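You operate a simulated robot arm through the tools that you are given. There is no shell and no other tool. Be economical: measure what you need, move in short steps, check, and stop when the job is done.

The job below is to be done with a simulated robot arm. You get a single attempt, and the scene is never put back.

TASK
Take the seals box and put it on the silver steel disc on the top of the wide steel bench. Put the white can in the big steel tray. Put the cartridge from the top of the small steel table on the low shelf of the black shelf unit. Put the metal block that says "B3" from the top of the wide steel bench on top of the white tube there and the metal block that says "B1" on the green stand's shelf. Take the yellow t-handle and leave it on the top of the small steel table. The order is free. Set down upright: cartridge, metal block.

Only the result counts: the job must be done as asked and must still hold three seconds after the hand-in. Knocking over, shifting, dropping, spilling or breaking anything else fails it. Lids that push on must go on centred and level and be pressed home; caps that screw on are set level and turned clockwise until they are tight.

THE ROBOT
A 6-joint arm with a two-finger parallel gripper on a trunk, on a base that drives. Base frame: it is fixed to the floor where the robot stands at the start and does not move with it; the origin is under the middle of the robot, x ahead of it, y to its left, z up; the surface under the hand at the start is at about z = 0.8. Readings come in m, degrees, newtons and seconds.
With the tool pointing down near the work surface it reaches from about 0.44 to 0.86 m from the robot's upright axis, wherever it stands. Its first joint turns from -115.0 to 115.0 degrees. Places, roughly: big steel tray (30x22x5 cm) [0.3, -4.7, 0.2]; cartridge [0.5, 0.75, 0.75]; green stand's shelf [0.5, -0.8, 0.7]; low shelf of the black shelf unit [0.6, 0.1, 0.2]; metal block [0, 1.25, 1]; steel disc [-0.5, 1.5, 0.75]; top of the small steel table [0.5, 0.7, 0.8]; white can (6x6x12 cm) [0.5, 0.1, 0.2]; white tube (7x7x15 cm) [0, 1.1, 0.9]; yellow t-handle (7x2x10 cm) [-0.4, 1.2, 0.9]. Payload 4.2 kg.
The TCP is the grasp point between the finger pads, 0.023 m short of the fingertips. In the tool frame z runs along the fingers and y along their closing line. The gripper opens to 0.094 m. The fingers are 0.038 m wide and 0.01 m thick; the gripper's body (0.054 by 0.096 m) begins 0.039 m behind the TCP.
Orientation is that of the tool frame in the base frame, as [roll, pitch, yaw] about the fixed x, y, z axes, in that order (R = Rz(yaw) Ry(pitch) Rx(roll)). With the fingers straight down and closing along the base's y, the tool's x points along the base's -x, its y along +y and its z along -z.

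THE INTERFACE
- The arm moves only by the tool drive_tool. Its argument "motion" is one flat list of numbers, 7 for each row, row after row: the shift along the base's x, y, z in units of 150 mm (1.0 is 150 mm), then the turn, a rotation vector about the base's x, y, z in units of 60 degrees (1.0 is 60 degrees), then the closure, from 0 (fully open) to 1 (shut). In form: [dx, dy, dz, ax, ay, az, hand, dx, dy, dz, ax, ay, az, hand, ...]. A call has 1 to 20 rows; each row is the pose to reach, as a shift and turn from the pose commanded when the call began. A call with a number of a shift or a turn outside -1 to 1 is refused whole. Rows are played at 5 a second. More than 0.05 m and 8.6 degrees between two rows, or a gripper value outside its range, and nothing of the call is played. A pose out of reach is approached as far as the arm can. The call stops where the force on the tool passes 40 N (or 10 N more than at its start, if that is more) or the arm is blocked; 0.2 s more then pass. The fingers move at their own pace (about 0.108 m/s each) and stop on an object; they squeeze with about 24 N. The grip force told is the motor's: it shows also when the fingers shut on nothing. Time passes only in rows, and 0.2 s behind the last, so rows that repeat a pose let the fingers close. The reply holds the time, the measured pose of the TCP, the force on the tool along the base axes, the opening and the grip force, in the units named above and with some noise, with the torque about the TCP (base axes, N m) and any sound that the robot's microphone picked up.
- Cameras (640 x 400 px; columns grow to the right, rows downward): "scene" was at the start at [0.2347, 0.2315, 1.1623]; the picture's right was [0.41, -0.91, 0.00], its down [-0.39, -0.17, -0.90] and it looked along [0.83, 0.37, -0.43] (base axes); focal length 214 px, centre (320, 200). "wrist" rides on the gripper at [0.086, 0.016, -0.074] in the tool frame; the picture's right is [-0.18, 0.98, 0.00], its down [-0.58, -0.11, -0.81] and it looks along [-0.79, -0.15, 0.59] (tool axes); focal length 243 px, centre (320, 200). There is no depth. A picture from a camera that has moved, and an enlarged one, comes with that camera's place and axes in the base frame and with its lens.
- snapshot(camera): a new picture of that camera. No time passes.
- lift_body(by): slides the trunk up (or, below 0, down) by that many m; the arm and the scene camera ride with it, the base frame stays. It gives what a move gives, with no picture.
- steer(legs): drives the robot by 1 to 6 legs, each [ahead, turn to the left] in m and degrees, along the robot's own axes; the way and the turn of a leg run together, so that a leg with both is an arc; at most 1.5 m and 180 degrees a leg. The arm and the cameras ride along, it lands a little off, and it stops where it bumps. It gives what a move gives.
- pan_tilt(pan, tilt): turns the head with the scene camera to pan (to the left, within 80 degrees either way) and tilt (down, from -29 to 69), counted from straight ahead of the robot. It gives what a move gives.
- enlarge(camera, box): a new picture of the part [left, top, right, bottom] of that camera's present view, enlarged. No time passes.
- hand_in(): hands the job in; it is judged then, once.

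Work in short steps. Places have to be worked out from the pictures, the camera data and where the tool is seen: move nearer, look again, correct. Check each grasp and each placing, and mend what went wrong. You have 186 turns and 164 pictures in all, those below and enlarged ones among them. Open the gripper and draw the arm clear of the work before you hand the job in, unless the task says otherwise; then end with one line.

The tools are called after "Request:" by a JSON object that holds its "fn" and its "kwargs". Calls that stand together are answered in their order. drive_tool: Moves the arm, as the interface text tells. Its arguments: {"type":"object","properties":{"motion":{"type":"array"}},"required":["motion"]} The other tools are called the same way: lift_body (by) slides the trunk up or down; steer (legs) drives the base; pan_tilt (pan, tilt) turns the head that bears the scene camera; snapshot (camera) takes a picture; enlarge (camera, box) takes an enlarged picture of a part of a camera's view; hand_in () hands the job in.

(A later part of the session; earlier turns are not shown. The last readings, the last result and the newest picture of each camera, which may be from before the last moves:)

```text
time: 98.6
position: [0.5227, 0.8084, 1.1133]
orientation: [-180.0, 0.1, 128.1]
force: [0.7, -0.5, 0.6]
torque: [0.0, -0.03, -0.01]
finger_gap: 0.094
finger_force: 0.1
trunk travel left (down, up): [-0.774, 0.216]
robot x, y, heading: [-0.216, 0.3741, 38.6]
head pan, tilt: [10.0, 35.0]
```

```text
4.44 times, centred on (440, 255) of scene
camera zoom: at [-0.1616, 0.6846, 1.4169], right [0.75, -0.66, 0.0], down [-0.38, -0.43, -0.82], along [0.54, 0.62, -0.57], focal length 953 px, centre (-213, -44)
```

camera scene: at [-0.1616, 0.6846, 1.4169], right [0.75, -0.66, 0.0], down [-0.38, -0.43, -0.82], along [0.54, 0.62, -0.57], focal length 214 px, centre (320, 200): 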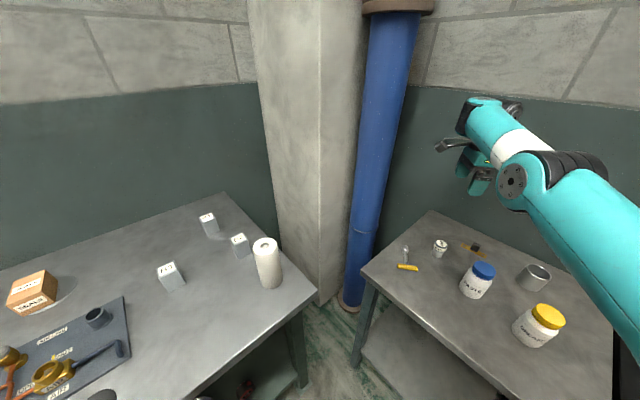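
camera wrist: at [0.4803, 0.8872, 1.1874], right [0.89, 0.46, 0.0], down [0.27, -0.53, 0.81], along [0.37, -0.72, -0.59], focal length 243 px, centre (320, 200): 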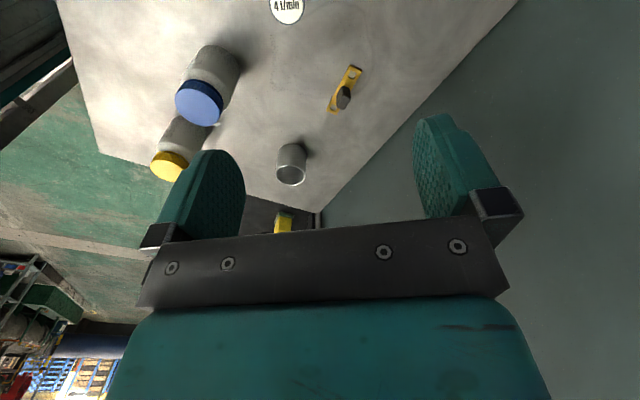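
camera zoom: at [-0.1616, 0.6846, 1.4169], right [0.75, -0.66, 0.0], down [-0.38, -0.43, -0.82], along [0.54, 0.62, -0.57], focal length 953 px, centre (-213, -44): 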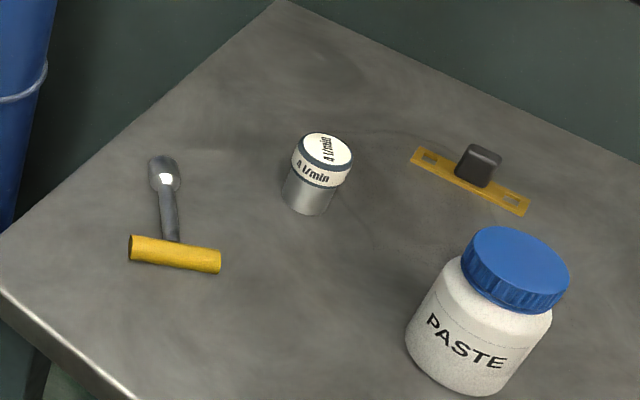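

The cartridge is at about (0.515, 0.803), with a height of about 6 cm and a diameter of about 4.5 cm. I'll lower the trunk by 0.18 m and look again.

Request:
{"fn": "lift_body", "kwargs": {"by": -0.18}}

Request:
{"fn": "snapshot", "kwargs": {"camera": "wrist"}}

Request:
{"fn": "snapshot", "kwargs": {"camera": "scene"}}

```text
time: 100.6
position: [0.522, 0.81, 0.9325]
orientation: [179.9, 0.0, 128.0]
force: [0.5, -0.5, 0.1]
torque: [0.01, -0.03, -0.01]
finger_gap: 0.0941
finger_force: 0.1
trunk travel left (down, up): [-0.594, 0.396]
robot x, y, heading: [-0.216, 0.371, 39.0]
head pan, tilt: [10.0, 35.0]
```

```text
93 pictures are left
camera wrist: at [0.4802, 0.8872, 1.0075], right [0.89, 0.46, 0.0], down [0.27, -0.53, 0.81], along [0.37, -0.72, -0.59], focal length 243 px, centre (320, 200)
```

wrist: 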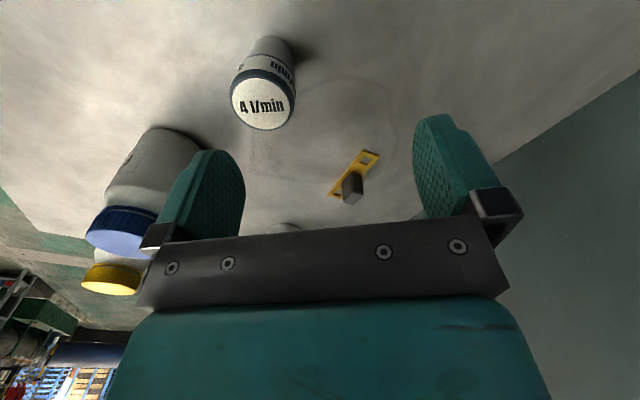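

```text
92 pictures are left
camera scene: at [-0.1616, 0.6846, 1.2369], right [0.75, -0.66, 0.0], down [-0.38, -0.43, -0.82], along [0.54, 0.62, -0.57], focal length 214 px, centre (320, 200)
```

scene: 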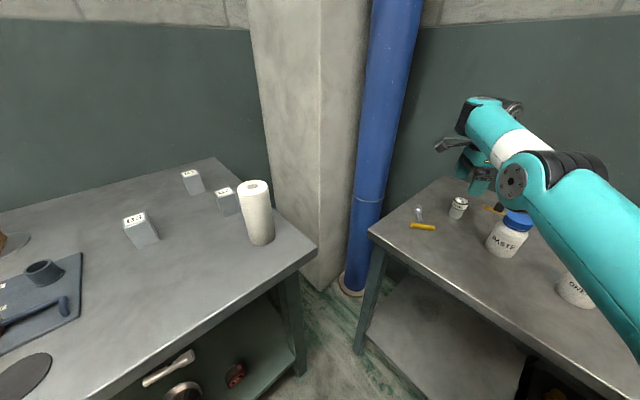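

Triangulating with both cameras puts the table top at z ≈ 0.82 and the cartridge at (0.487, 0.80) with its top at about 0.88. I'll shift over it and check with the wrist camera.

Request:
{"fn": "drive_tool", "kwargs": {"motion": [-0.12, -0.035, 0, 0, 0, 0, 0, -0.235, -0.065, 0, 0, 0, 0, 0]}}

Request:
{"fn": "snapshot", "kwargs": {"camera": "wrist"}}

```text
time: 101.2
position: [0.4925, 0.8026, 0.9326]
orientation: [-179.9, -0.1, 127.9]
force: [0.4, -0.4, 0.1]
torque: [0.0, -0.03, 0.01]
finger_gap: 0.0938
finger_force: 0.0
out of reach, approached as far as the arm can: row 2
trunk travel left (down, up): [-0.594, 0.396]
robot x, y, heading: [-0.2153, 0.3698, 38.6]
head pan, tilt: [10.0, 35.0]
```

```text
91 pictures are left
camera wrist: at [0.4506, 0.8804, 1.0079], right [0.89, 0.46, 0.0], down [0.27, -0.52, 0.81], along [0.37, -0.72, -0.59], focal length 243 px, centre (320, 200)
```

wrist: 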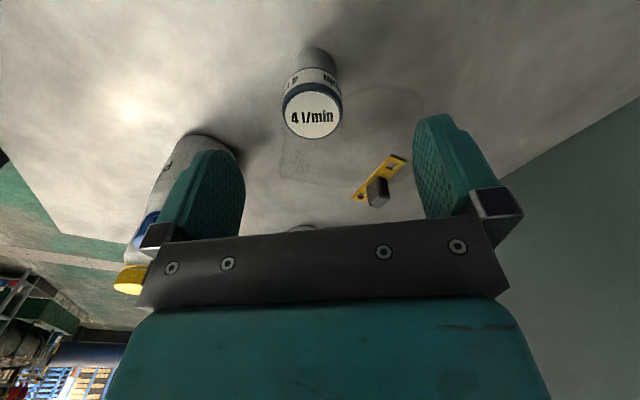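

Aligned within 6 mm. I'll lower the trunk the rest of the way in two steps and check elbow clearance to the jar.

Request:
{"fn": "lift_body", "kwargs": {"by": -0.04}}

Request:
{"fn": "enlarge", "kwargs": {"camera": "scene", "box": [380, 60, 640, 300]}}

```text
time: 102.1
position: [0.4919, 0.8011, 0.8928]
orientation: [-179.9, -0.1, 128.0]
force: [0.0, 0.0, -0.3]
torque: [-0.03, 0.04, 0.02]
finger_gap: 0.0938
finger_force: 0.1
trunk travel left (down, up): [-0.554, 0.436]
robot x, y, heading: [-0.2143, 0.3751, 38.9]
head pan, tilt: [10.0, 35.0]
```

```text
1.67 times, centred on (510, 180) of scene
camera zoom: at [-0.1616, 0.6846, 1.1969], right [0.75, -0.66, 0.0], down [-0.38, -0.43, -0.82], along [0.54, 0.62, -0.57], focal length 358 px, centre (3, 233)
```

zoom: 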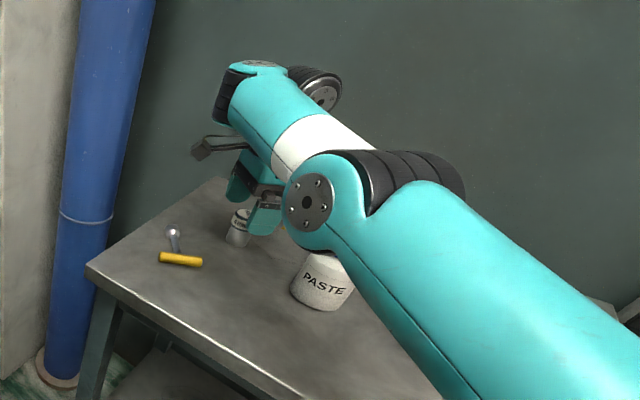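

I'll measure the elbow's true position by parallax with a different head pan.

Request:
{"fn": "pan_tilt", "kwargs": {"pan": -40, "tilt": 35}}

Request:
{"fn": "snapshot", "kwargs": {"camera": "scene"}}

```text
time: 103.2
position: [0.4925, 0.803, 0.8944]
orientation: [-179.8, 0.0, 128.1]
force: [0.2, -0.2, -0.9]
torque: [-0.04, -0.03, 0.03]
finger_gap: 0.094
finger_force: 0.1
trunk travel left (down, up): [-0.554, 0.436]
robot x, y, heading: [-0.2135, 0.3711, 38.6]
head pan, tilt: [-40.0, 35.0]
```

```text
89 pictures are left
camera scene: at [-0.1316, 0.6165, 1.1969], right [-0.02, -1.0, 0.0], down [-0.57, 0.01, -0.82], along [0.82, -0.02, -0.57], focal length 214 px, centre (320, 200)
```

scene: 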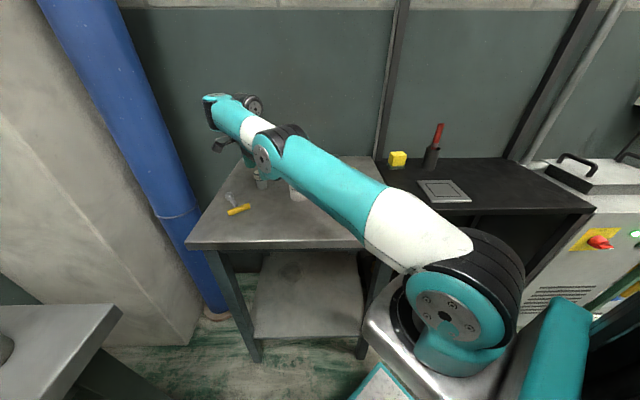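

The elbow is at (0.25, 0.72, 1.03), so it's well clear of the jar. I'll lower the rest of the way and grip.

Request:
{"fn": "lift_body", "kwargs": {"by": -0.037}}

Request:
{"fn": "drive_tool", "kwargs": {"motion": [0, 0, 0, 0, 0, 0, 0.3, 0, 0, 0, 0, 0, 0, 0.5, 0, 0, 0, 0, 0, 0, 0.8, 0, 0, 0, 0, 0, 0, 0.8]}}

Request:
{"fn": "snapshot", "kwargs": {"camera": "wrist"}}

```text
time: 104.1
position: [0.4922, 0.8023, 0.8562]
orientation: [-179.8, 0.0, 128.1]
force: [-0.4, -0.5, 0.5]
torque: [-0.01, 0.04, -0.03]
finger_gap: 0.0942
finger_force: 0.2
trunk travel left (down, up): [-0.517, 0.473]
robot x, y, heading: [-0.2154, 0.3728, 38.5]
head pan, tilt: [-40.0, 35.0]
```

```text
time: 105.1
position: [0.4922, 0.8014, 0.8572]
orientation: [180.0, -0.1, 128.1]
force: [0.4, 1.1, 1.1]
torque: [0.04, -0.04, 0.02]
finger_gap: 0.0372
finger_force: 23.6
trunk travel left (down, up): [-0.517, 0.473]
robot x, y, heading: [-0.2136, 0.3682, 38.6]
head pan, tilt: [-40.0, 35.0]
```

```text
88 pictures are left
camera wrist: at [0.4506, 0.8806, 0.931], right [0.89, 0.46, 0.0], down [0.27, -0.52, 0.81], along [0.37, -0.72, -0.59], focal length 243 px, centre (320, 200)
```

wrist: 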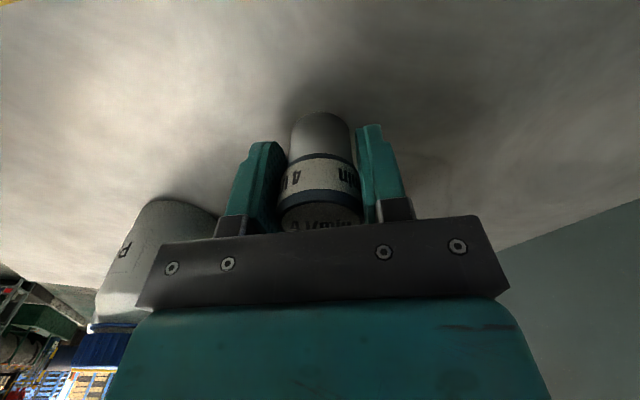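

Gripped. I'll raise the trunk to lift it clear, then back away from the table.

Request:
{"fn": "lift_body", "kwargs": {"by": 0.25}}

Request:
{"fn": "steer", "kwargs": {"legs": [[-0.45, 0], [0, -38]]}}

Request:
{"fn": "pan_tilt", "kwargs": {"pan": 0, "tilt": 40}}

Request:
{"fn": "snapshot", "kwargs": {"camera": "scene"}}

Request:
{"fn": "snapshot", "kwargs": {"camera": "wrist"}}

```text
time: 107.6
position: [0.4925, 0.8027, 1.105]
orientation: [-179.8, 0.0, 128.0]
force: [-0.1, 0.3, -1.5]
torque: [0.0, -0.01, 0.0]
finger_gap: 0.0371
finger_force: 24.3
trunk travel left (down, up): [-0.767, 0.223]
robot x, y, heading: [-0.2126, 0.3731, 38.7]
head pan, tilt: [-40.0, 35.0]
```

```text
time: 112.2
position: [0.2495, -0.0145, 1.1056]
orientation: [-179.9, 0.0, 89.7]
force: [0.1, 0.1, -1.1]
torque: [0.04, 0.0, 0.0]
finger_gap: 0.0371
finger_force: 24.1
trunk travel left (down, up): [-0.767, 0.223]
robot x, y, heading: [-0.5715, 0.0864, 0.4]
head pan, tilt: [-40.0, 35.0]
```

```text
time: 113.3
position: [0.2502, -0.0141, 1.1052]
orientation: [-179.9, 0.0, 89.7]
force: [0.0, -0.5, -1.1]
torque: [-0.02, 0.01, 0.01]
finger_gap: 0.0367
finger_force: 23.9
trunk travel left (down, up): [-0.767, 0.223]
robot x, y, heading: [-0.5713, 0.0842, 0.4]
head pan, tilt: [0.0, 40.0]
```

```text
87 pictures are left
camera scene: at [-0.3377, 0.2809, 1.4023], right [0.01, -1.0, 0.0], down [-0.64, 0.0, -0.77], along [0.77, 0.0, -0.64], focal length 214 px, centre (320, 200)
```

scene: 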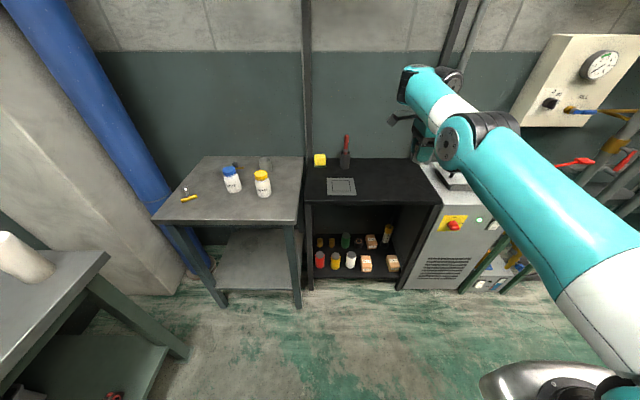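

```text
86 pictures are left
camera wrist: at [0.2651, 0.0719, 1.1808], right [0.98, -0.19, 0.0], down [-0.11, -0.58, 0.81], along [-0.15, -0.79, -0.59], focal length 243 px, centre (320, 200)
```

wrist: 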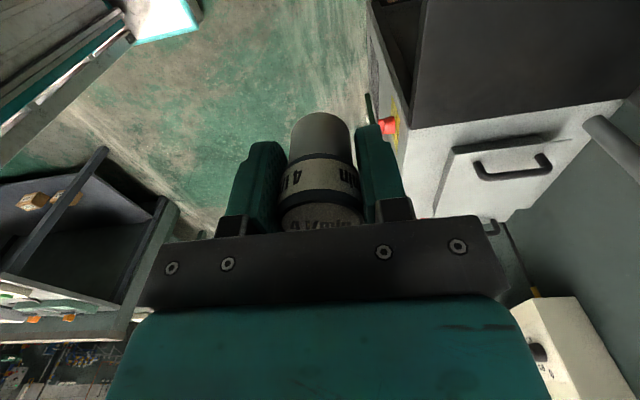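

I'll lower the trunk to shelf level. The plan is to set the cartridge in the free slot where SEALS stood, around (0.475, −0.10).

Request:
{"fn": "lift_body", "kwargs": {"by": -0.4}}

Request:
{"fn": "lift_body", "kwargs": {"by": -0.355}}

Request:
{"fn": "pan_tilt", "kwargs": {"pan": -15, "tilt": 20}}

Request:
{"fn": "snapshot", "kwargs": {"camera": "scene"}}

```text
time: 117.1
position: [0.2503, -0.0146, 0.7059]
orientation: [-179.9, 0.0, 89.6]
force: [0.9, -0.2, -0.2]
torque: [-0.02, -0.01, 0.0]
finger_gap: 0.0368
finger_force: 24.2
trunk travel left (down, up): [-0.367, 0.623]
robot x, y, heading: [-0.5699, 0.0861, 0.3]
head pan, tilt: [0.0, 40.0]
```

```text
time: 120.5
position: [0.249, -0.0138, 0.3506]
orientation: [-179.9, -0.1, 89.7]
force: [0.9, -1.3, -1.8]
torque: [0.0, -0.01, 0.0]
finger_gap: 0.0367
finger_force: 23.9
trunk travel left (down, up): [-0.012, 0.978]
robot x, y, heading: [-0.5709, 0.0874, 0.7]
head pan, tilt: [0.0, 40.0]
```

```text
time: 121.4
position: [0.2483, -0.0138, 0.3515]
orientation: [-179.9, 0.1, 89.7]
force: [0.5, -0.2, -1.0]
torque: [-0.01, -0.01, 0.0]
finger_gap: 0.0368
finger_force: 22.9
trunk travel left (down, up): [-0.012, 0.978]
robot x, y, heading: [-0.5719, 0.0823, 0.4]
head pan, tilt: [-15.0, 20.0]
```

```text
85 pictures are left
camera scene: at [-0.3327, 0.257, 0.6787], right [-0.25, -0.97, 0.0], down [-0.33, 0.09, -0.94], along [0.91, -0.24, -0.34], focal length 214 px, centre (320, 200)
```

scene: 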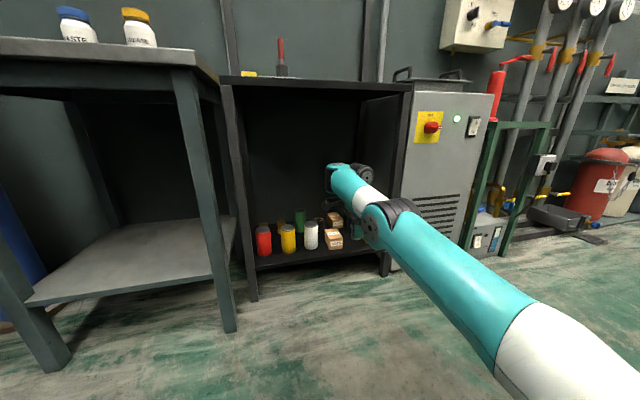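

Request:
{"fn": "drive_tool", "kwargs": {"motion": [0, -0.2, -0.1, 0, 0, 0, 0.8, 0, -0.4, -0.25, 0, 0, 0, 0.8, 0, -0.59, -0.4, 0, 0, 0, 0.8]}}

Request:
{"fn": "snapshot", "kwargs": {"camera": "scene"}}

```text
time: 122.2
position: [0.249, -0.1034, 0.2921]
orientation: [-179.9, 0.0, 89.8]
force: [-0.8, -0.6, -1.8]
torque: [-0.03, 0.01, 0.0]
finger_gap: 0.0368
finger_force: 23.9
trunk travel left (down, up): [-0.012, 0.978]
robot x, y, heading: [-0.5718, 0.0828, 0.2]
head pan, tilt: [-15.0, 20.0]
```

```text
84 pictures are left
camera scene: at [-0.3328, 0.257, 0.6788], right [-0.25, -0.97, 0.0], down [-0.33, 0.09, -0.94], along [0.91, -0.24, -0.34], focal length 214 px, centre (320, 200)
```

scene: 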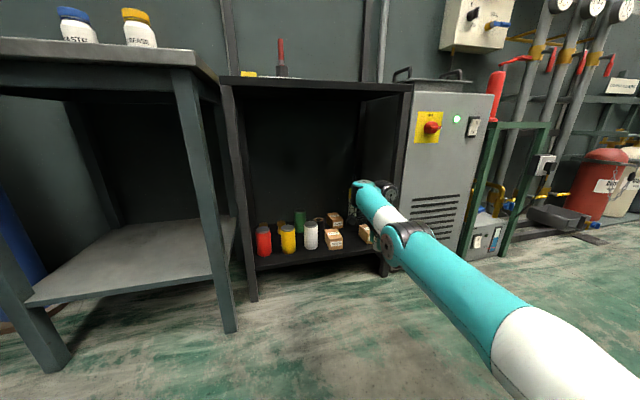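

Reached. I'll drive ahead 0.226 m so the cartridge is over the slot, then check.

Request:
{"fn": "steer", "kwargs": {"legs": [[0.226, 0]]}}

Request:
{"fn": "snapshot", "kwargs": {"camera": "wrist"}}

Request:
{"fn": "snapshot", "kwargs": {"camera": "scene"}}

```text
time: 123.9
position: [0.4743, -0.1037, 0.2919]
orientation: [-180.0, -0.1, 89.7]
force: [-0.2, -0.9, -1.4]
torque: [0.01, 0.02, 0.0]
finger_gap: 0.0366
finger_force: 23.7
trunk travel left (down, up): [-0.012, 0.978]
robot x, y, heading: [-0.3465, 0.0837, 0.2]
head pan, tilt: [-15.0, 20.0]
```

```text
83 pictures are left
camera wrist: at [0.4902, -0.0166, 0.3672], right [0.98, -0.19, 0.0], down [-0.11, -0.58, 0.81], along [-0.15, -0.79, -0.59], focal length 243 px, centre (320, 200)
```

wrist: 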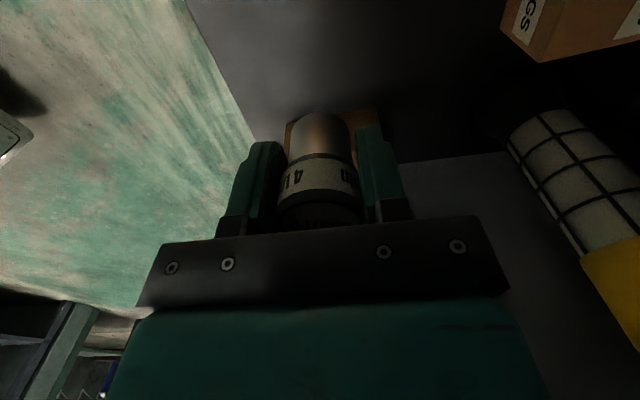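

```text
82 pictures are left
camera scene: at [-0.1079, 0.2584, 0.6787], right [-0.25, -0.97, 0.0], down [-0.33, 0.09, -0.94], along [0.91, -0.24, -0.34], focal length 214 px, centre (320, 200)
```

scene: 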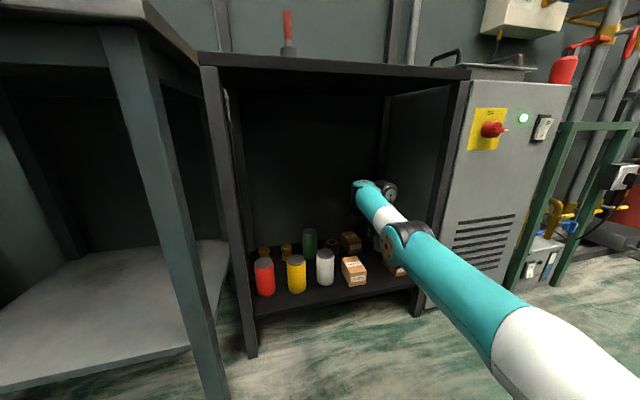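

Request:
{"fn": "drive_tool", "kwargs": {"motion": [0, 0, -0.2, 0, 0, 0, 0.8, 0, 0, -0.4, 0, 0, 0, 0.8, 0, 0, -0.55, 0, 0, 0, 0.8]}}

Request:
{"fn": "snapshot", "kwargs": {"camera": "wrist"}}

```text
time: 124.7
position: [0.4777, -0.1025, 0.2378]
orientation: [-178.5, 0.2, 89.7]
force: [0.4, 0.0, -1.9]
torque: [0.0, 0.02, -0.01]
finger_gap: 0.0368
finger_force: 23.9
out of reach, approached as far as the arm can: row 2, 3
trunk travel left (down, up): [-0.012, 0.978]
robot x, y, heading: [-0.3459, 0.0859, 0.4]
head pan, tilt: [-15.0, 20.0]
```

```text
81 pictures are left
camera wrist: at [0.4944, -0.0166, 0.3112], right [0.98, -0.19, -0.03], down [-0.09, -0.58, 0.81], along [-0.17, -0.79, -0.58], focal length 243 px, centre (320, 200)
```

wrist: 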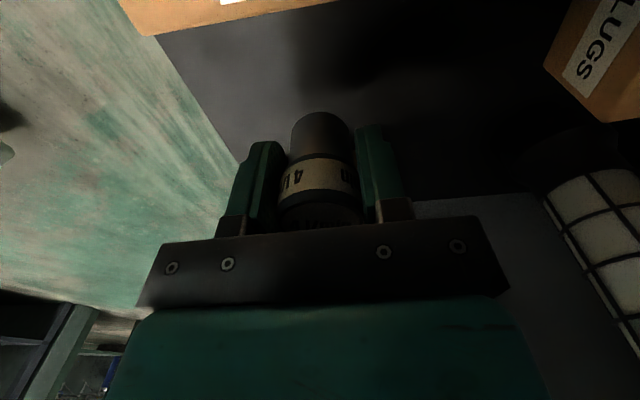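

The arm's present configuration is limited inward at this height, so I'll raise a little, back the base 0.06 m, extend and try again.

Request:
{"fn": "drive_tool", "kwargs": {"motion": [0, 0, 0.2, 0.02, 0, 0, 0.8, 0, 0, 0.4, 0, 0, 0, 0.8]}}

Request:
{"fn": "steer", "kwargs": {"legs": [[-0.06, 0]]}}

Request:
{"fn": "drive_tool", "kwargs": {"motion": [0.2, 0, 0, 0, 0, 0, 0.8, 0.4, 0, 0, 0, 0, 0, 0.8, 0.4, 0, -0.2, 0, 0, 0, 0.8, 0.4, 0, -0.4, 0, 0, 0, 0.8]}}

```text
time: 125.3
position: [0.4772, -0.1023, 0.2964]
orientation: [-179.8, -0.1, 89.7]
force: [0.9, 0.1, -1.5]
torque: [0.01, -0.01, -0.05]
finger_gap: 0.037
finger_force: 23.8
trunk travel left (down, up): [-0.012, 0.978]
robot x, y, heading: [-0.3462, 0.0912, 0.3]
head pan, tilt: [-15.0, 20.0]
```

```text
time: 126.3
position: [0.4171, -0.1033, 0.296]
orientation: [180.0, 0.0, 89.6]
force: [0.3, 0.1, -0.7]
torque: [-0.01, 0.0, -0.02]
finger_gap: 0.0367
finger_force: 23.8
trunk travel left (down, up): [-0.012, 0.978]
robot x, y, heading: [-0.4086, 0.0855, 0.2]
head pan, tilt: [-15.0, 20.0]
```

```text
time: 127.3
position: [0.4765, -0.1036, 0.2375]
orientation: [-179.9, 0.2, 89.5]
force: [-0.3, 0.6, -1.7]
torque: [-0.01, -0.01, 0.03]
finger_gap: 0.0365
finger_force: 24.0
trunk travel left (down, up): [-0.012, 0.978]
robot x, y, heading: [-0.4088, 0.0874, 0.5]
head pan, tilt: [-15.0, 20.0]
```

Good, no limit now. I'll continue down slowly to the shelf.

Request:
{"fn": "drive_tool", "kwargs": {"motion": [0, 0, -0.1, 0, 0, 0, 0.8, 0, 0, -0.18, 0, 0, 0, 0.8, 0, 0, -0.22, 0, 0, 0, 0.8]}}

Request:
{"fn": "snapshot", "kwargs": {"camera": "wrist"}}

```text
time: 128.1
position: [0.4779, -0.1025, 0.2022]
orientation: [-179.7, 0.0, 89.7]
force: [-0.3, 1.0, -1.1]
torque: [0.01, 0.02, 0.02]
finger_gap: 0.0368
finger_force: 24.0
trunk travel left (down, up): [-0.012, 0.978]
robot x, y, heading: [-0.4091, 0.0872, 0.4]
head pan, tilt: [-15.0, 20.0]
```

```text
80 pictures are left
camera wrist: at [0.4923, -0.016, 0.2783], right [0.98, -0.19, 0.0], down [-0.11, -0.58, 0.81], along [-0.15, -0.79, -0.59], focal length 243 px, centre (320, 200)
```

wrist: 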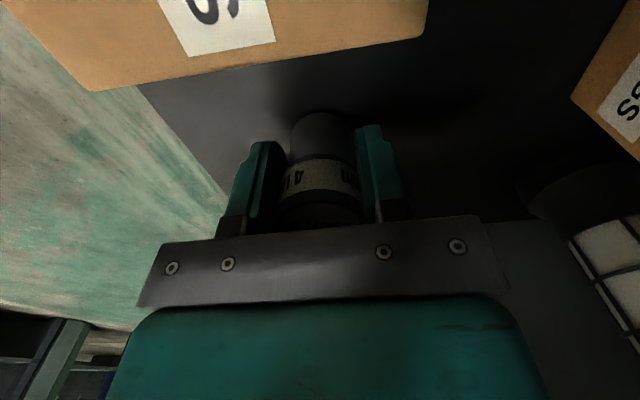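

Request:
{"fn": "drive_tool", "kwargs": {"motion": [0, 0, -0.02, 0, 0, 0, 0.8, 0, 0, -0.035, 0, 0, 0, 0.8, 0, 0, -0.045, 0, 0, 0, 0.8]}}

```text
time: 128.9
position: [0.4763, -0.1051, 0.1966]
orientation: [-179.9, 0.1, 89.6]
force: [0.1, -0.8, -1.3]
torque: [0.0, 0.01, 0.0]
finger_gap: 0.0368
finger_force: 24.0
trunk travel left (down, up): [-0.012, 0.978]
robot x, y, heading: [-0.4092, 0.0886, 0.7]
head pan, tilt: [-15.0, 20.0]
```

Request:
{"fn": "drive_tool", "kwargs": {"motion": [0, 0, -0.015, 0, 0, 0, 0.8, 0, 0, -0.025, 0, 0, 0, 0.8, 0, 0, -0.025, 0, 0, 0, 0.8]}}

```text
time: 129.7
position: [0.4776, -0.1047, 0.1945]
orientation: [179.9, 0.0, 89.7]
force: [-1.8, -1.4, 16.1]
torque: [-0.01, 0.03, 0.07]
finger_gap: 0.0372
finger_force: 24.3
trunk travel left (down, up): [-0.012, 0.978]
robot x, y, heading: [-0.4083, 0.0853, 0.4]
head pan, tilt: [-15.0, 20.0]
```

Contact with the shelf. I'll ease off, release and rise.

Request:
{"fn": "drive_tool", "kwargs": {"motion": [0, 0, 0.008, 0, 0, 0, 0.8, 0, 0, 0.008, 0, 0, 0, 0.4, 0, 0, 0.008, 0, 0, 0, 0.15, 0, 0, 0.01, 0, 0, 0, 0.15, 0, 0, 0.2, 0, 0, 0, 0.15, 0, 0, 0.4, 0, 0, 0, 0.15, 0, 0, 0.65, 0, 0, 0, 0.15, 0, 0, 0.9, 0, 0, 0, 0.15]}}

Request:
{"fn": "snapshot", "kwargs": {"camera": "wrist"}}

```text
time: 131.5
position: [0.4741, -0.1034, 0.3275]
orientation: [-179.9, 0.0, 89.7]
force: [-0.1, 0.2, -0.9]
torque: [0.0, 0.01, 0.0]
finger_gap: 0.0798
finger_force: 0.0
trunk travel left (down, up): [-0.012, 0.978]
robot x, y, heading: [-0.4086, 0.0868, 0.5]
head pan, tilt: [-15.0, 20.0]
```

```text
79 pictures are left
camera wrist: at [0.4901, -0.016, 0.4031], right [0.98, -0.19, 0.0], down [-0.11, -0.58, 0.81], along [-0.15, -0.79, -0.59], focal length 243 px, centre (320, 200)
```

wrist: 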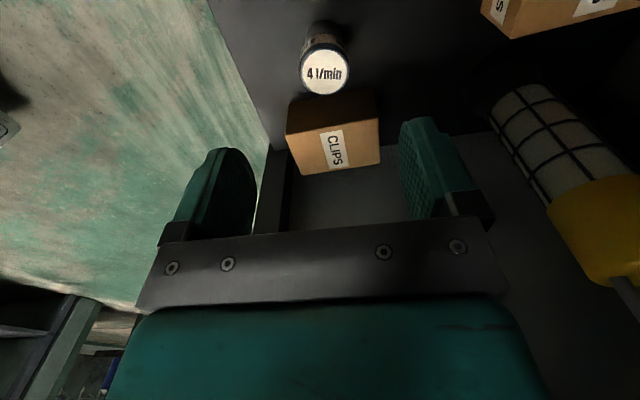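

The cartridge stands upright. Now the white can at about (0.462, 0.089), with its top at 0.28. I'll move over it.

Request:
{"fn": "drive_tool", "kwargs": {"motion": [-0.02, 0.15, 0.2, 0, 0, 0, 0, -0.04, 0.4, 0.25, 0, 0, 0, 0, -0.06, 0.65, 0.25, 0, 0, 0, 0, -0.08, 0.9, 0.25, 0, 0, 0, 0]}}

Request:
{"fn": "drive_tool", "kwargs": {"motion": [0, 0.2, 0, 0, 0, 0, 0, 0, 0.38, 0, 0, 0, 0, 0]}}

Request:
{"fn": "snapshot", "kwargs": {"camera": "wrist"}}

Request:
{"fn": "snapshot", "kwargs": {"camera": "scene"}}

```text
time: 132.5
position: [0.4641, 0.03, 0.3656]
orientation: [-179.8, -0.1, 89.6]
force: [0.1, 0.3, -0.4]
torque: [0.0, 0.02, 0.01]
finger_gap: 0.094
finger_force: 0.1
trunk travel left (down, up): [-0.012, 0.978]
robot x, y, heading: [-0.4114, 0.087, 0.3]
head pan, tilt: [-15.0, 20.0]
```

```text
time: 133.1
position: [0.4635, 0.0874, 0.3659]
orientation: [180.0, -0.1, 89.6]
force: [0.0, 0.3, 0.1]
torque: [0.03, -0.01, 0.05]
finger_gap: 0.0938
finger_force: 0.1
trunk travel left (down, up): [-0.012, 0.978]
robot x, y, heading: [-0.4086, 0.0884, 0.6]
head pan, tilt: [-15.0, 20.0]
```

```text
78 pictures are left
camera wrist: at [0.4791, 0.1737, 0.4408], right [0.98, -0.19, 0.0], down [-0.11, -0.58, 0.81], along [-0.16, -0.79, -0.59], focal length 243 px, centre (320, 200)
```

wrist: 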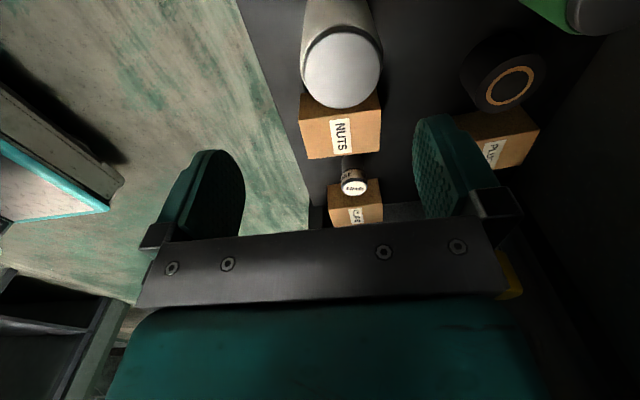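

```text
77 pictures are left
camera scene: at [-0.1681, 0.2579, 0.6788], right [-0.25, -0.97, 0.0], down [-0.33, 0.09, -0.94], along [0.91, -0.24, -0.34], focal length 214 px, centre (320, 200)
```

scene: 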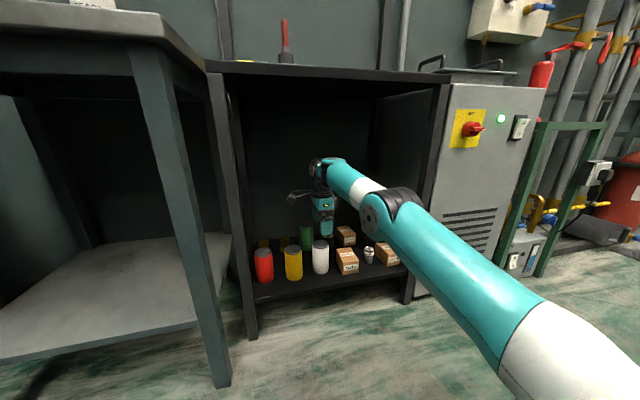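

Request:
{"fn": "enlarge", "kwargs": {"camera": "scene", "box": [240, 210, 420, 300]}}

```text
3.56 times, centred on (330, 255) of scene
camera zoom: at [-0.1681, 0.2579, 0.6788], right [-0.25, -0.97, 0.0], down [-0.33, 0.09, -0.94], along [0.91, -0.24, -0.34], focal length 763 px, centre (284, 4)
```

zoom: 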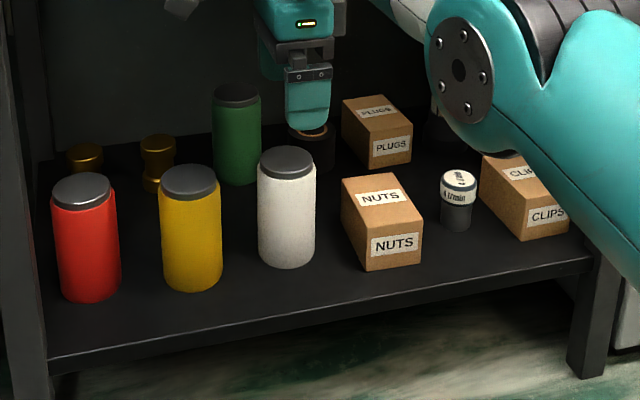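

Both cameras agree on (0.476, 0.090) with the top at about 0.27. I'll shift, go down to z 0.245 and close.

Request:
{"fn": "drive_tool", "kwargs": {"motion": [0.083, 0.017, 0, 0, 0, 0, 0, 0.083, 0.017, -0.25, 0, 0, 0, 0, 0.083, 0.017, -0.5, 0, 0, 0, 0, 0.083, 0.017, -0.7, 0, 0, 0, 0, 0.083, 0.017, -0.8, 0, 0, 0, 0]}}

Request:
{"fn": "snapshot", "kwargs": {"camera": "wrist"}}

```text
time: 134.3
position: [0.4785, 0.0911, 0.2455]
orientation: [-179.9, 0.1, 89.8]
force: [0.2, -0.4, 0.8]
torque: [0.0, -0.02, -0.01]
finger_gap: 0.0939
finger_force: 0.0
out of reach, approached as far as the arm can: row 1, 2
trunk travel left (down, up): [-0.012, 0.978]
robot x, y, heading: [-0.4099, 0.0868, 0.3]
head pan, tilt: [-15.0, 20.0]
```

```text
75 pictures are left
camera wrist: at [0.4936, 0.1768, 0.3209], right [0.98, -0.19, 0.0], down [-0.11, -0.58, 0.81], along [-0.15, -0.79, -0.59], focal length 243 px, centre (320, 200)
```

wrist: 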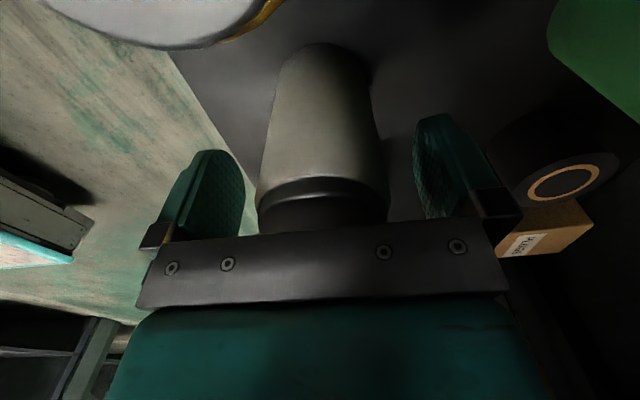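

Well centred. I'll close and lift gently.

Request:
{"fn": "drive_tool", "kwargs": {"motion": [0, 0, 0, 0, 0, 0, 0.3, 0, 0, 0, 0, 0, 0, 0.6, 0, 0, 0, 0, 0, 0, 0.6, 0, 0, 0, 0, 0, 0, 0.6]}}

Request:
{"fn": "drive_tool", "kwargs": {"motion": [0, 0, 0.15, 0, 0, 0, 0.6, 0, 0, 0.3, 0, 0, 0, 0.6, 0, 0, 0.45, 0, 0, 0, 0.6, 0, 0, 0.55, 0, 0, 0, 0.6]}}

Request:
{"fn": "snapshot", "kwargs": {"camera": "wrist"}}

```text
time: 135.3
position: [0.4775, 0.0893, 0.2456]
orientation: [-179.9, 0.0, 89.6]
force: [0.3, -0.8, 0.4]
torque: [-0.01, -0.08, -0.01]
finger_gap: 0.0592
finger_force: 23.8
trunk travel left (down, up): [-0.012, 0.978]
robot x, y, heading: [-0.4038, 0.0849, 0.4]
head pan, tilt: [-15.0, 20.0]
```

```text
time: 136.3
position: [0.4726, 0.0905, 0.326]
orientation: [-179.9, 0.1, 89.8]
force: [-0.3, 0.0, -2.6]
torque: [0.02, 0.01, -0.01]
finger_gap: 0.0588
finger_force: 23.6
out of reach, approached as far as the arm can: row 3, 4
trunk travel left (down, up): [-0.012, 0.978]
robot x, y, heading: [-0.4077, 0.0857, 0.3]
head pan, tilt: [-15.0, 20.0]
```

```text
74 pictures are left
camera wrist: at [0.4878, 0.177, 0.4014], right [0.98, -0.19, 0.0], down [-0.11, -0.58, 0.81], along [-0.15, -0.79, -0.59], focal length 243 px, centre (320, 200)
```

wrist: 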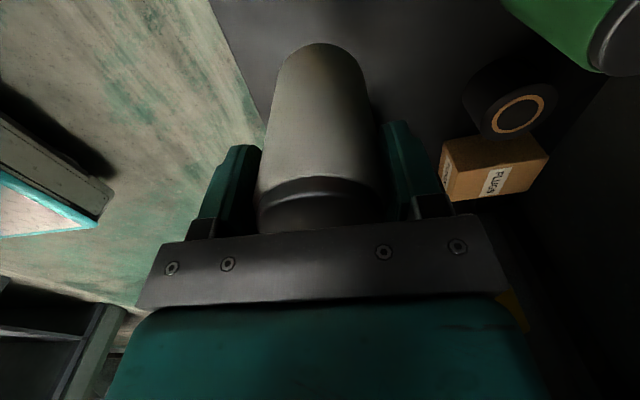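

Lifted. I'll back out of the shelf, raise the trunk a bit, turn right and look down the hall for the tray.

Request:
{"fn": "steer", "kwargs": {"legs": [[-0.3, 0]]}}

Request:
{"fn": "lift_body", "kwargs": {"by": 0.4}}

Request:
{"fn": "steer", "kwargs": {"legs": [[0, -75]]}}

Request:
{"fn": "pan_tilt", "kwargs": {"pan": 0, "tilt": 20}}

Request:
{"fn": "snapshot", "kwargs": {"camera": "scene"}}

```text
time: 138.3
position: [0.1747, 0.0867, 0.3274]
orientation: [-179.8, -0.1, 89.6]
force: [0.1, -1.0, -2.5]
torque: [0.02, -0.02, -0.01]
finger_gap: 0.0592
finger_force: 23.5
trunk travel left (down, up): [-0.012, 0.978]
robot x, y, heading: [-0.7036, 0.084, 0.4]
head pan, tilt: [-15.0, 20.0]
```

```text
time: 142.1
position: [0.1749, 0.088, 0.7267]
orientation: [-179.8, 0.0, 89.6]
force: [1.1, -0.1, -3.4]
torque: [-0.02, -0.03, 0.0]
finger_gap: 0.0588
finger_force: 24.0
trunk travel left (down, up): [-0.412, 0.578]
robot x, y, heading: [-0.7049, 0.0869, 0.4]
head pan, tilt: [-15.0, 20.0]
```

```text
time: 145.8
position: [-0.4875, -0.7673, 0.7261]
orientation: [-179.9, 0.0, 13.9]
force: [-0.1, 0.3, -3.0]
torque: [0.0, -0.02, 0.0]
finger_gap: 0.0593
finger_force: 24.0
trunk travel left (down, up): [-0.412, 0.578]
robot x, y, heading: [-0.7057, 0.0851, -75.5]
head pan, tilt: [-15.0, 20.0]
```

```text
time: 146.6
position: [-0.4873, -0.7679, 0.7266]
orientation: [-179.9, 0.0, 13.6]
force: [-0.2, -0.3, -3.0]
torque: [0.04, -0.03, 0.02]
finger_gap: 0.0592
finger_force: 24.0
trunk travel left (down, up): [-0.412, 0.578]
robot x, y, heading: [-0.7038, 0.0836, -75.4]
head pan, tilt: [0.0, 20.0]
```

```text
73 pictures are left
camera scene: at [-0.4566, -0.105, 1.0787], right [-0.97, -0.25, 0.0], down [-0.09, 0.33, -0.94], along [0.23, -0.91, -0.34], focal length 214 px, centre (320, 200)
```

scene: 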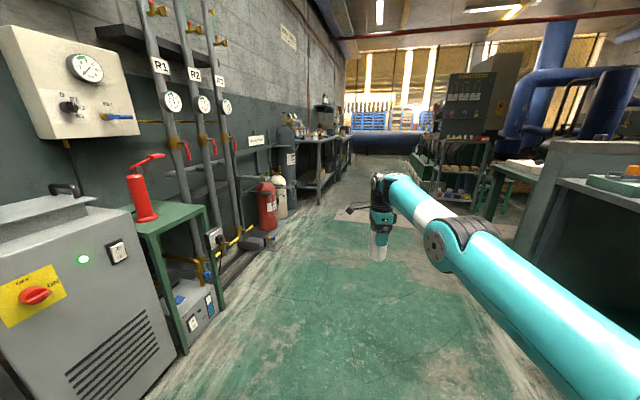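

Request:
{"fn": "enlarge", "kwargs": {"camera": "scene", "box": [250, 90, 370, 220]}}

Request:
{"fn": "enlarge", "kwargs": {"camera": "scene", "box": [100, 150, 260, 290]}}

```text
3.08 times, centred on (310, 155) of scene
camera zoom: at [-0.4566, -0.105, 1.0787], right [-0.97, -0.25, 0.0], down [-0.09, 0.33, -0.94], along [0.23, -0.91, -0.34], focal length 660 px, centre (351, 338)
```

zoom: 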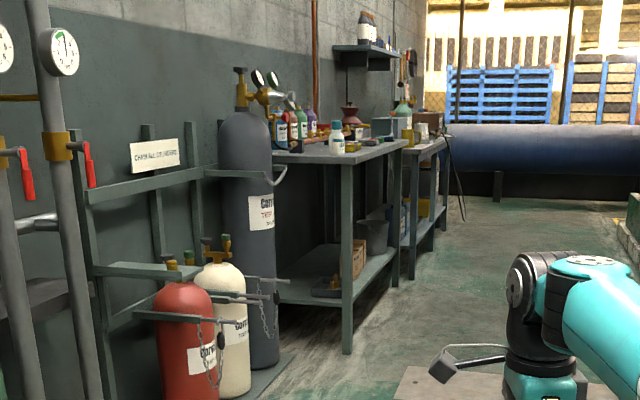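

```text
2.86 times, centred on (180, 220) of scene
camera zoom: at [-0.4566, -0.105, 1.0787], right [-0.97, -0.25, 0.0], down [-0.09, 0.33, -0.94], along [0.23, -0.91, -0.34], focal length 613 px, centre (720, 143)
```

zoom: 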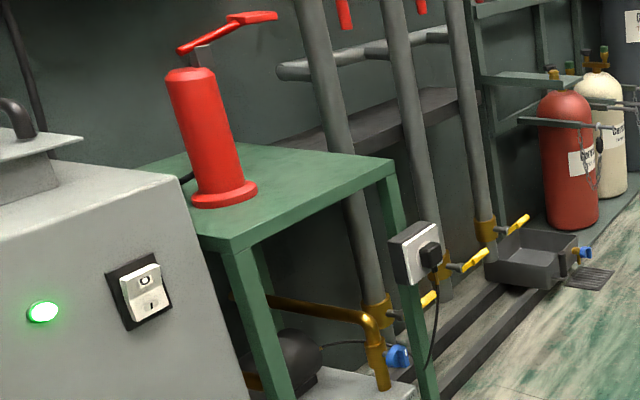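

The tray should be on a low shelf further down on the left, near y −4.7. I'll drive along the clear aisle at x ≈ −0.7.

Request:
{"fn": "steer", "kwargs": {"legs": [[0, -14.6], [1.5, 0], [1.4, 0]]}}

Request:
{"fn": "pan_tilt", "kwargs": {"pan": 25, "tilt": 20}}

Request:
{"fn": "snapshot", "kwargs": {"camera": "scene"}}

```text
time: 161.4
position: [-0.7799, -3.6888, 0.727]
orientation: [-179.8, 0.0, -2.2]
force: [0.5, 0.0, -2.9]
torque: [0.0, 0.0, 0.0]
finger_gap: 0.0589
finger_force: 23.7
trunk travel left (down, up): [-0.412, 0.578]
robot x, y, heading: [-0.7525, -2.8098, -91.4]
head pan, tilt: [0.0, 20.0]
```

```text
time: 162.3
position: [-0.7798, -3.6892, 0.7264]
orientation: [-179.9, -0.1, -2.2]
force: [0.3, 0.4, -3.3]
torque: [0.0, -0.02, 0.01]
finger_gap: 0.0591
finger_force: 24.6
trunk travel left (down, up): [-0.412, 0.578]
robot x, y, heading: [-0.7545, -2.8092, -91.2]
head pan, tilt: [25.0, 20.0]
```

```text
70 pictures are left
camera scene: at [-0.5285, -3.0533, 1.0787], right [-0.92, -0.4, 0.0], down [-0.14, 0.31, -0.94], along [0.37, -0.86, -0.34], focal length 214 px, centre (320, 200)
```

scene: 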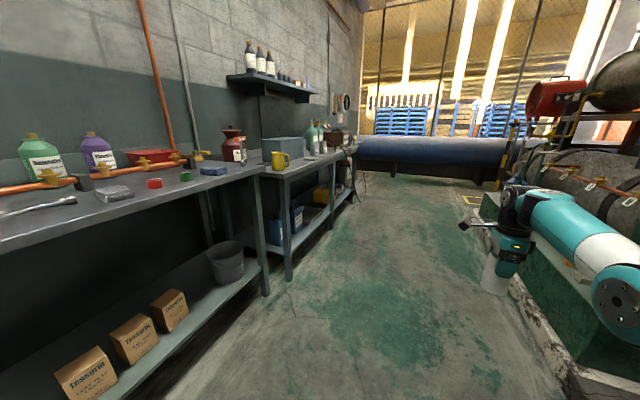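

Request:
{"fn": "enlarge", "kwargs": {"camera": "scene", "box": [220, 120, 380, 290]}}

```text
2.35 times, centred on (300, 205) of scene
camera zoom: at [-0.5285, -3.0533, 1.0787], right [-0.92, -0.4, 0.0], down [-0.14, 0.31, -0.94], along [0.37, -0.86, -0.34], focal length 505 px, centre (367, 188)
```

zoom: 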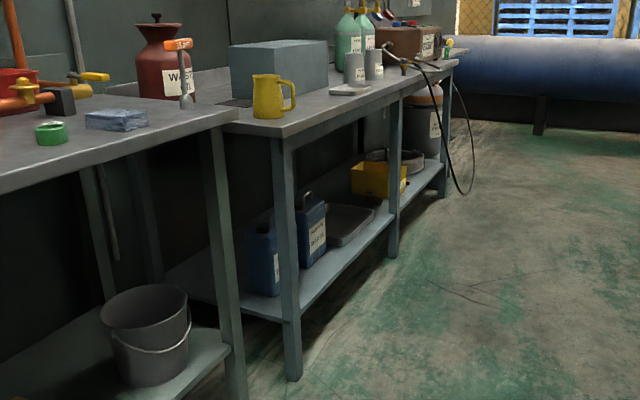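

The tray is on the second bench's low shelf at about (0.3, −4.72), between the blue cans and a yellow box. I'll retract the arm, drive to y ≈ −4.7 and turn left to face it.

Request:
{"fn": "drive_tool", "kwargs": {"motion": [0, 0.1, 0.25, 0, 0, 0, 0.6, 0, 0.25, 0.5, 0, 0, 0, 0.6, 0, 0.45, 0.75, 0, 0, 0, 0.6, 0, 0.65, 0.85, 0, 0, 0, 0.6]}}

Request:
{"fn": "steer", "kwargs": {"legs": [[1.4, 0], [0.5, 0], [0, 91.3]]}}

Request:
{"fn": "pan_tilt", "kwargs": {"pan": 0, "tilt": 35}}

Request:
{"fn": "snapshot", "kwargs": {"camera": "scene"}}

```text
time: 163.3
position: [-0.7782, -3.5913, 0.8544]
orientation: [-179.8, -0.1, -2.2]
force: [0.7, 0.2, -3.9]
torque: [0.01, 0.01, 0.01]
finger_gap: 0.0591
finger_force: 24.7
trunk travel left (down, up): [-0.412, 0.578]
robot x, y, heading: [-0.7549, -2.808, -91.6]
head pan, tilt: [25.0, 20.0]
```

```text
time: 176.8
position: [-0.0366, -4.6831, 0.8549]
orientation: [-179.8, 0.1, 91.0]
force: [0.0, 0.4, -3.6]
torque: [-0.01, 0.02, 0.03]
finger_gap: 0.0592
finger_force: 24.1
trunk travel left (down, up): [-0.412, 0.578]
robot x, y, heading: [-0.8179, -4.6847, 1.7]
head pan, tilt: [25.0, 20.0]
```

```text
time: 177.7
position: [-0.037, -4.6838, 0.854]
orientation: [-180.0, 0.1, 90.9]
force: [0.3, 0.1, -2.3]
torque: [-0.04, -0.02, -0.02]
finger_gap: 0.059
finger_force: 24.4
trunk travel left (down, up): [-0.412, 0.578]
robot x, y, heading: [-0.8211, -4.6883, 1.7]
head pan, tilt: [0.0, 35.0]
```

```text
68 pictures are left
camera scene: at [-0.5857, -4.4872, 1.0549], right [0.03, -1.0, 0.0], down [-0.57, -0.02, -0.82], along [0.82, 0.03, -0.57], focal length 214 px, centre (320, 200)
```

scene: 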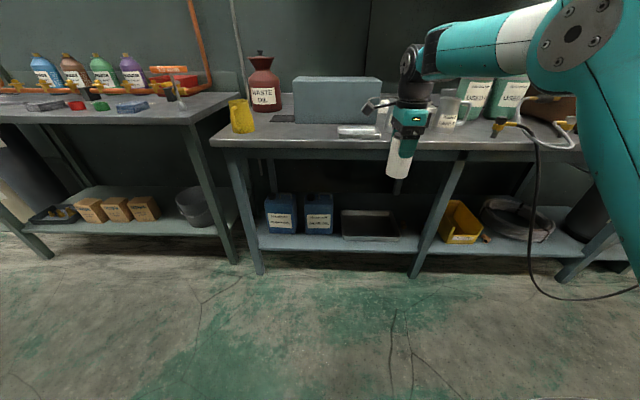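

I'm facing the tray. I'll lower the trunk and look closer.

Request:
{"fn": "lift_body", "kwargs": {"by": -0.4}}

Request:
{"fn": "pan_tilt", "kwargs": {"pan": 0, "tilt": 20}}

Request:
{"fn": "snapshot", "kwargs": {"camera": "scene"}}

Request:
{"fn": "enlarge", "kwargs": {"camera": "scene", "box": [240, 180, 460, 310]}}

```text
time: 181.5
position: [-0.0353, -4.6836, 0.4543]
orientation: [-179.9, 0.0, 91.0]
force: [-0.2, 0.2, -2.2]
torque: [-0.03, 0.03, 0.02]
finger_gap: 0.0592
finger_force: 24.1
trunk travel left (down, up): [-0.012, 0.978]
robot x, y, heading: [-0.819, -4.6888, 1.9]
head pan, tilt: [0.0, 35.0]
```

```text
time: 182.2
position: [-0.0373, -4.6842, 0.4548]
orientation: [-179.9, 0.0, 91.0]
force: [-0.6, -0.3, -2.5]
torque: [0.01, -0.02, -0.03]
finger_gap: 0.0592
finger_force: 23.9
trunk travel left (down, up): [-0.012, 0.978]
robot x, y, heading: [-0.8161, -4.6868, 1.5]
head pan, tilt: [0.0, 20.0]
```

```text
67 pictures are left
camera scene: at [-0.5807, -4.4871, 0.6787], right [0.03, -1.0, 0.0], down [-0.34, -0.01, -0.94], along [0.94, 0.03, -0.34], focal length 214 px, centre (320, 200)
```

scene: 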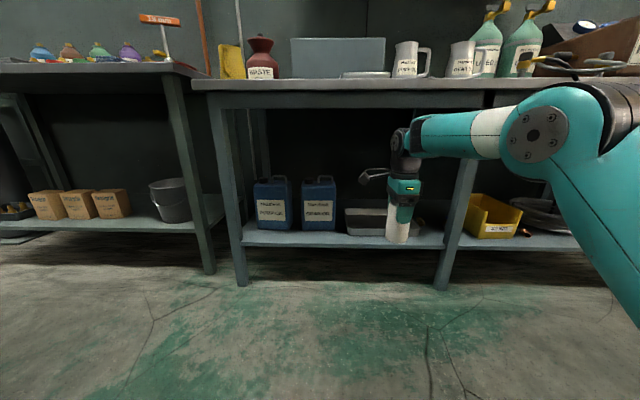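

```text
2.91 times, centred on (350, 245) of scene
camera zoom: at [-0.5807, -4.4871, 0.6787], right [0.03, -1.0, 0.0], down [-0.34, -0.01, -0.94], along [0.94, 0.03, -0.34], focal length 624 px, centre (233, 69)
```

zoom: 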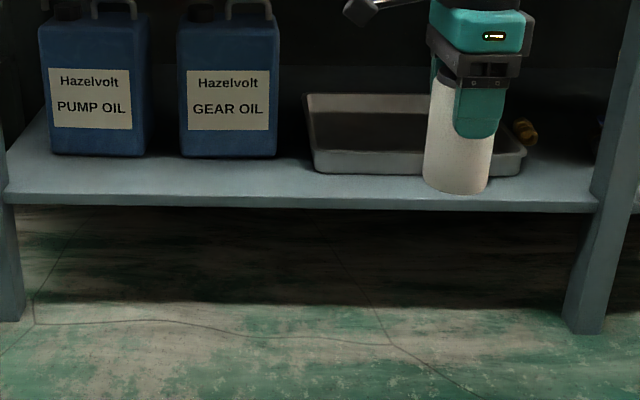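

The tray spans x 0.23–0.45, y −4.886…−4.584, with its floor at z ≈ 0.225. I'll lower and extend the arm, aligning y at −4.735, before driving in.

Request:
{"fn": "drive_tool", "kwargs": {"motion": [0.15, -0.1, -0.1, 0, 0, 0, 0.6, 0.3, -0.2, -0.2, 0, 0, 0, 0.6, 0.45, -0.3, -0.3, 0, 0, 0, 0.6, 0.55, -0.4, -0.4, 0, 0, 0, 0.6]}}

Request:
{"fn": "snapshot", "kwargs": {"camera": "scene"}}

```text
time: 183.2
position: [0.0447, -4.744, 0.3947]
orientation: [-179.8, 0.1, 91.0]
force: [-0.4, 0.5, -2.9]
torque: [-0.02, 0.0, -0.01]
finger_gap: 0.059
finger_force: 24.2
trunk travel left (down, up): [-0.012, 0.978]
robot x, y, heading: [-0.8202, -4.6878, 1.8]
head pan, tilt: [0.0, 20.0]
```

```text
65 pictures are left
camera scene: at [-0.5808, -4.4871, 0.6788], right [0.03, -1.0, 0.0], down [-0.34, -0.01, -0.94], along [0.94, 0.03, -0.34], focal length 214 px, centre (320, 200)
```

scene: 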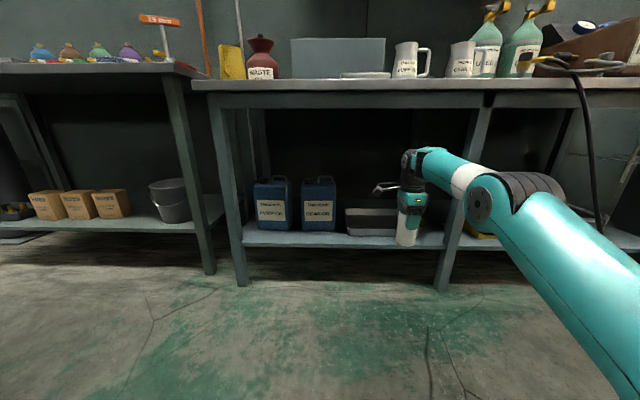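

Request:
{"fn": "steer", "kwargs": {"legs": [[0.27, 0]]}}

Request:
{"fn": "snapshot", "kwargs": {"camera": "scene"}}

Request:
{"fn": "snapshot", "kwargs": {"camera": "wrist"}}

```text
time: 185.1
position: [0.31, -4.7348, 0.3963]
orientation: [-179.9, 0.0, 91.0]
force: [-0.2, 0.1, -2.7]
torque: [0.01, 0.0, 0.01]
finger_gap: 0.0591
finger_force: 23.8
trunk travel left (down, up): [-0.012, 0.978]
robot x, y, heading: [-0.5536, -4.6778, 1.7]
head pan, tilt: [0.0, 20.0]
```

```text
64 pictures are left
camera scene: at [-0.3165, -4.479, 0.6787], right [0.03, -1.0, 0.0], down [-0.34, -0.01, -0.94], along [0.94, 0.03, -0.34], focal length 214 px, centre (320, 200)
```

scene: 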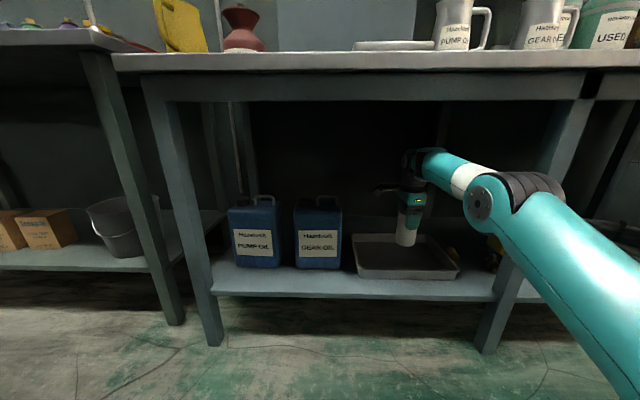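

```text
63 pictures are left
camera wrist: at [0.323, -4.6487, 0.4702], right [0.99, -0.17, 0.0], down [-0.1, -0.58, 0.81], along [-0.14, -0.79, -0.59], focal length 243 px, centre (320, 200)
```

wrist: 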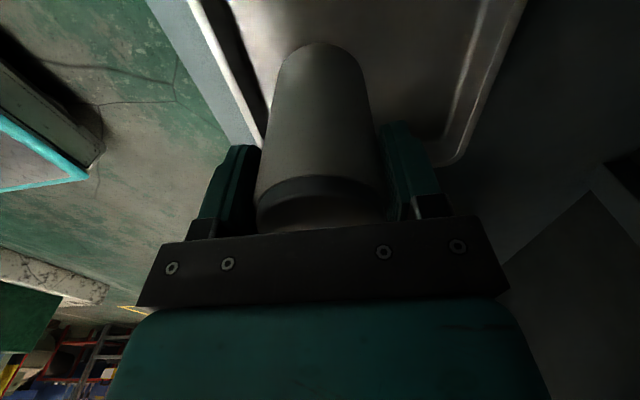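

The can is over the tray, slightly toward the front. I'll shift +2 cm in x and lower it.

Request:
{"fn": "drive_tool", "kwargs": {"motion": [0.13, 0, 0, 0, 0, 0, 0.6, 0.13, 0, -0.2, 0, 0, 0, 0.6, 0.13, 0, -0.4, 0, 0, 0, 0.6, 0.13, 0, -0.46, 0, 0, 0, 0.6]}}

Request:
{"fn": "enlarge", "kwargs": {"camera": "scene", "box": [330, 140, 490, 290]}}

```text
time: 186.1
position: [0.328, -4.735, 0.3258]
orientation: [-179.8, 0.0, 91.0]
force: [-0.5, -1.1, -3.1]
torque: [0.0, 0.0, 0.0]
finger_gap: 0.0588
finger_force: 24.3
out of reach, approached as far as the arm can: row 1
trunk travel left (down, up): [-0.012, 0.978]
robot x, y, heading: [-0.5536, -4.6825, 1.9]
head pan, tilt: [0.0, 20.0]
```

```text
2.67 times, centred on (410, 215) of scene
camera zoom: at [-0.3165, -4.479, 0.6787], right [0.03, -1.0, 0.0], down [-0.34, -0.01, -0.94], along [0.94, 0.03, -0.34], focal length 572 px, centre (80, 160)
```

zoom: 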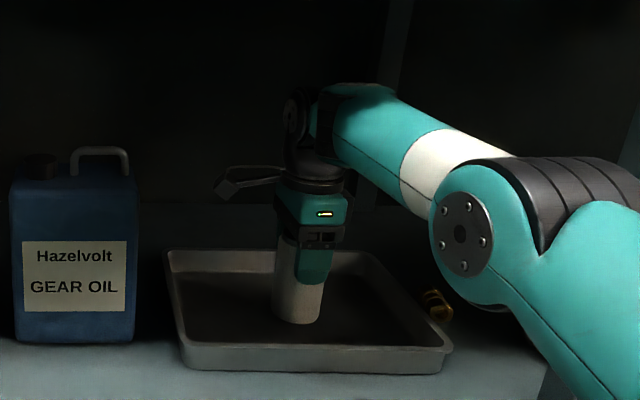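

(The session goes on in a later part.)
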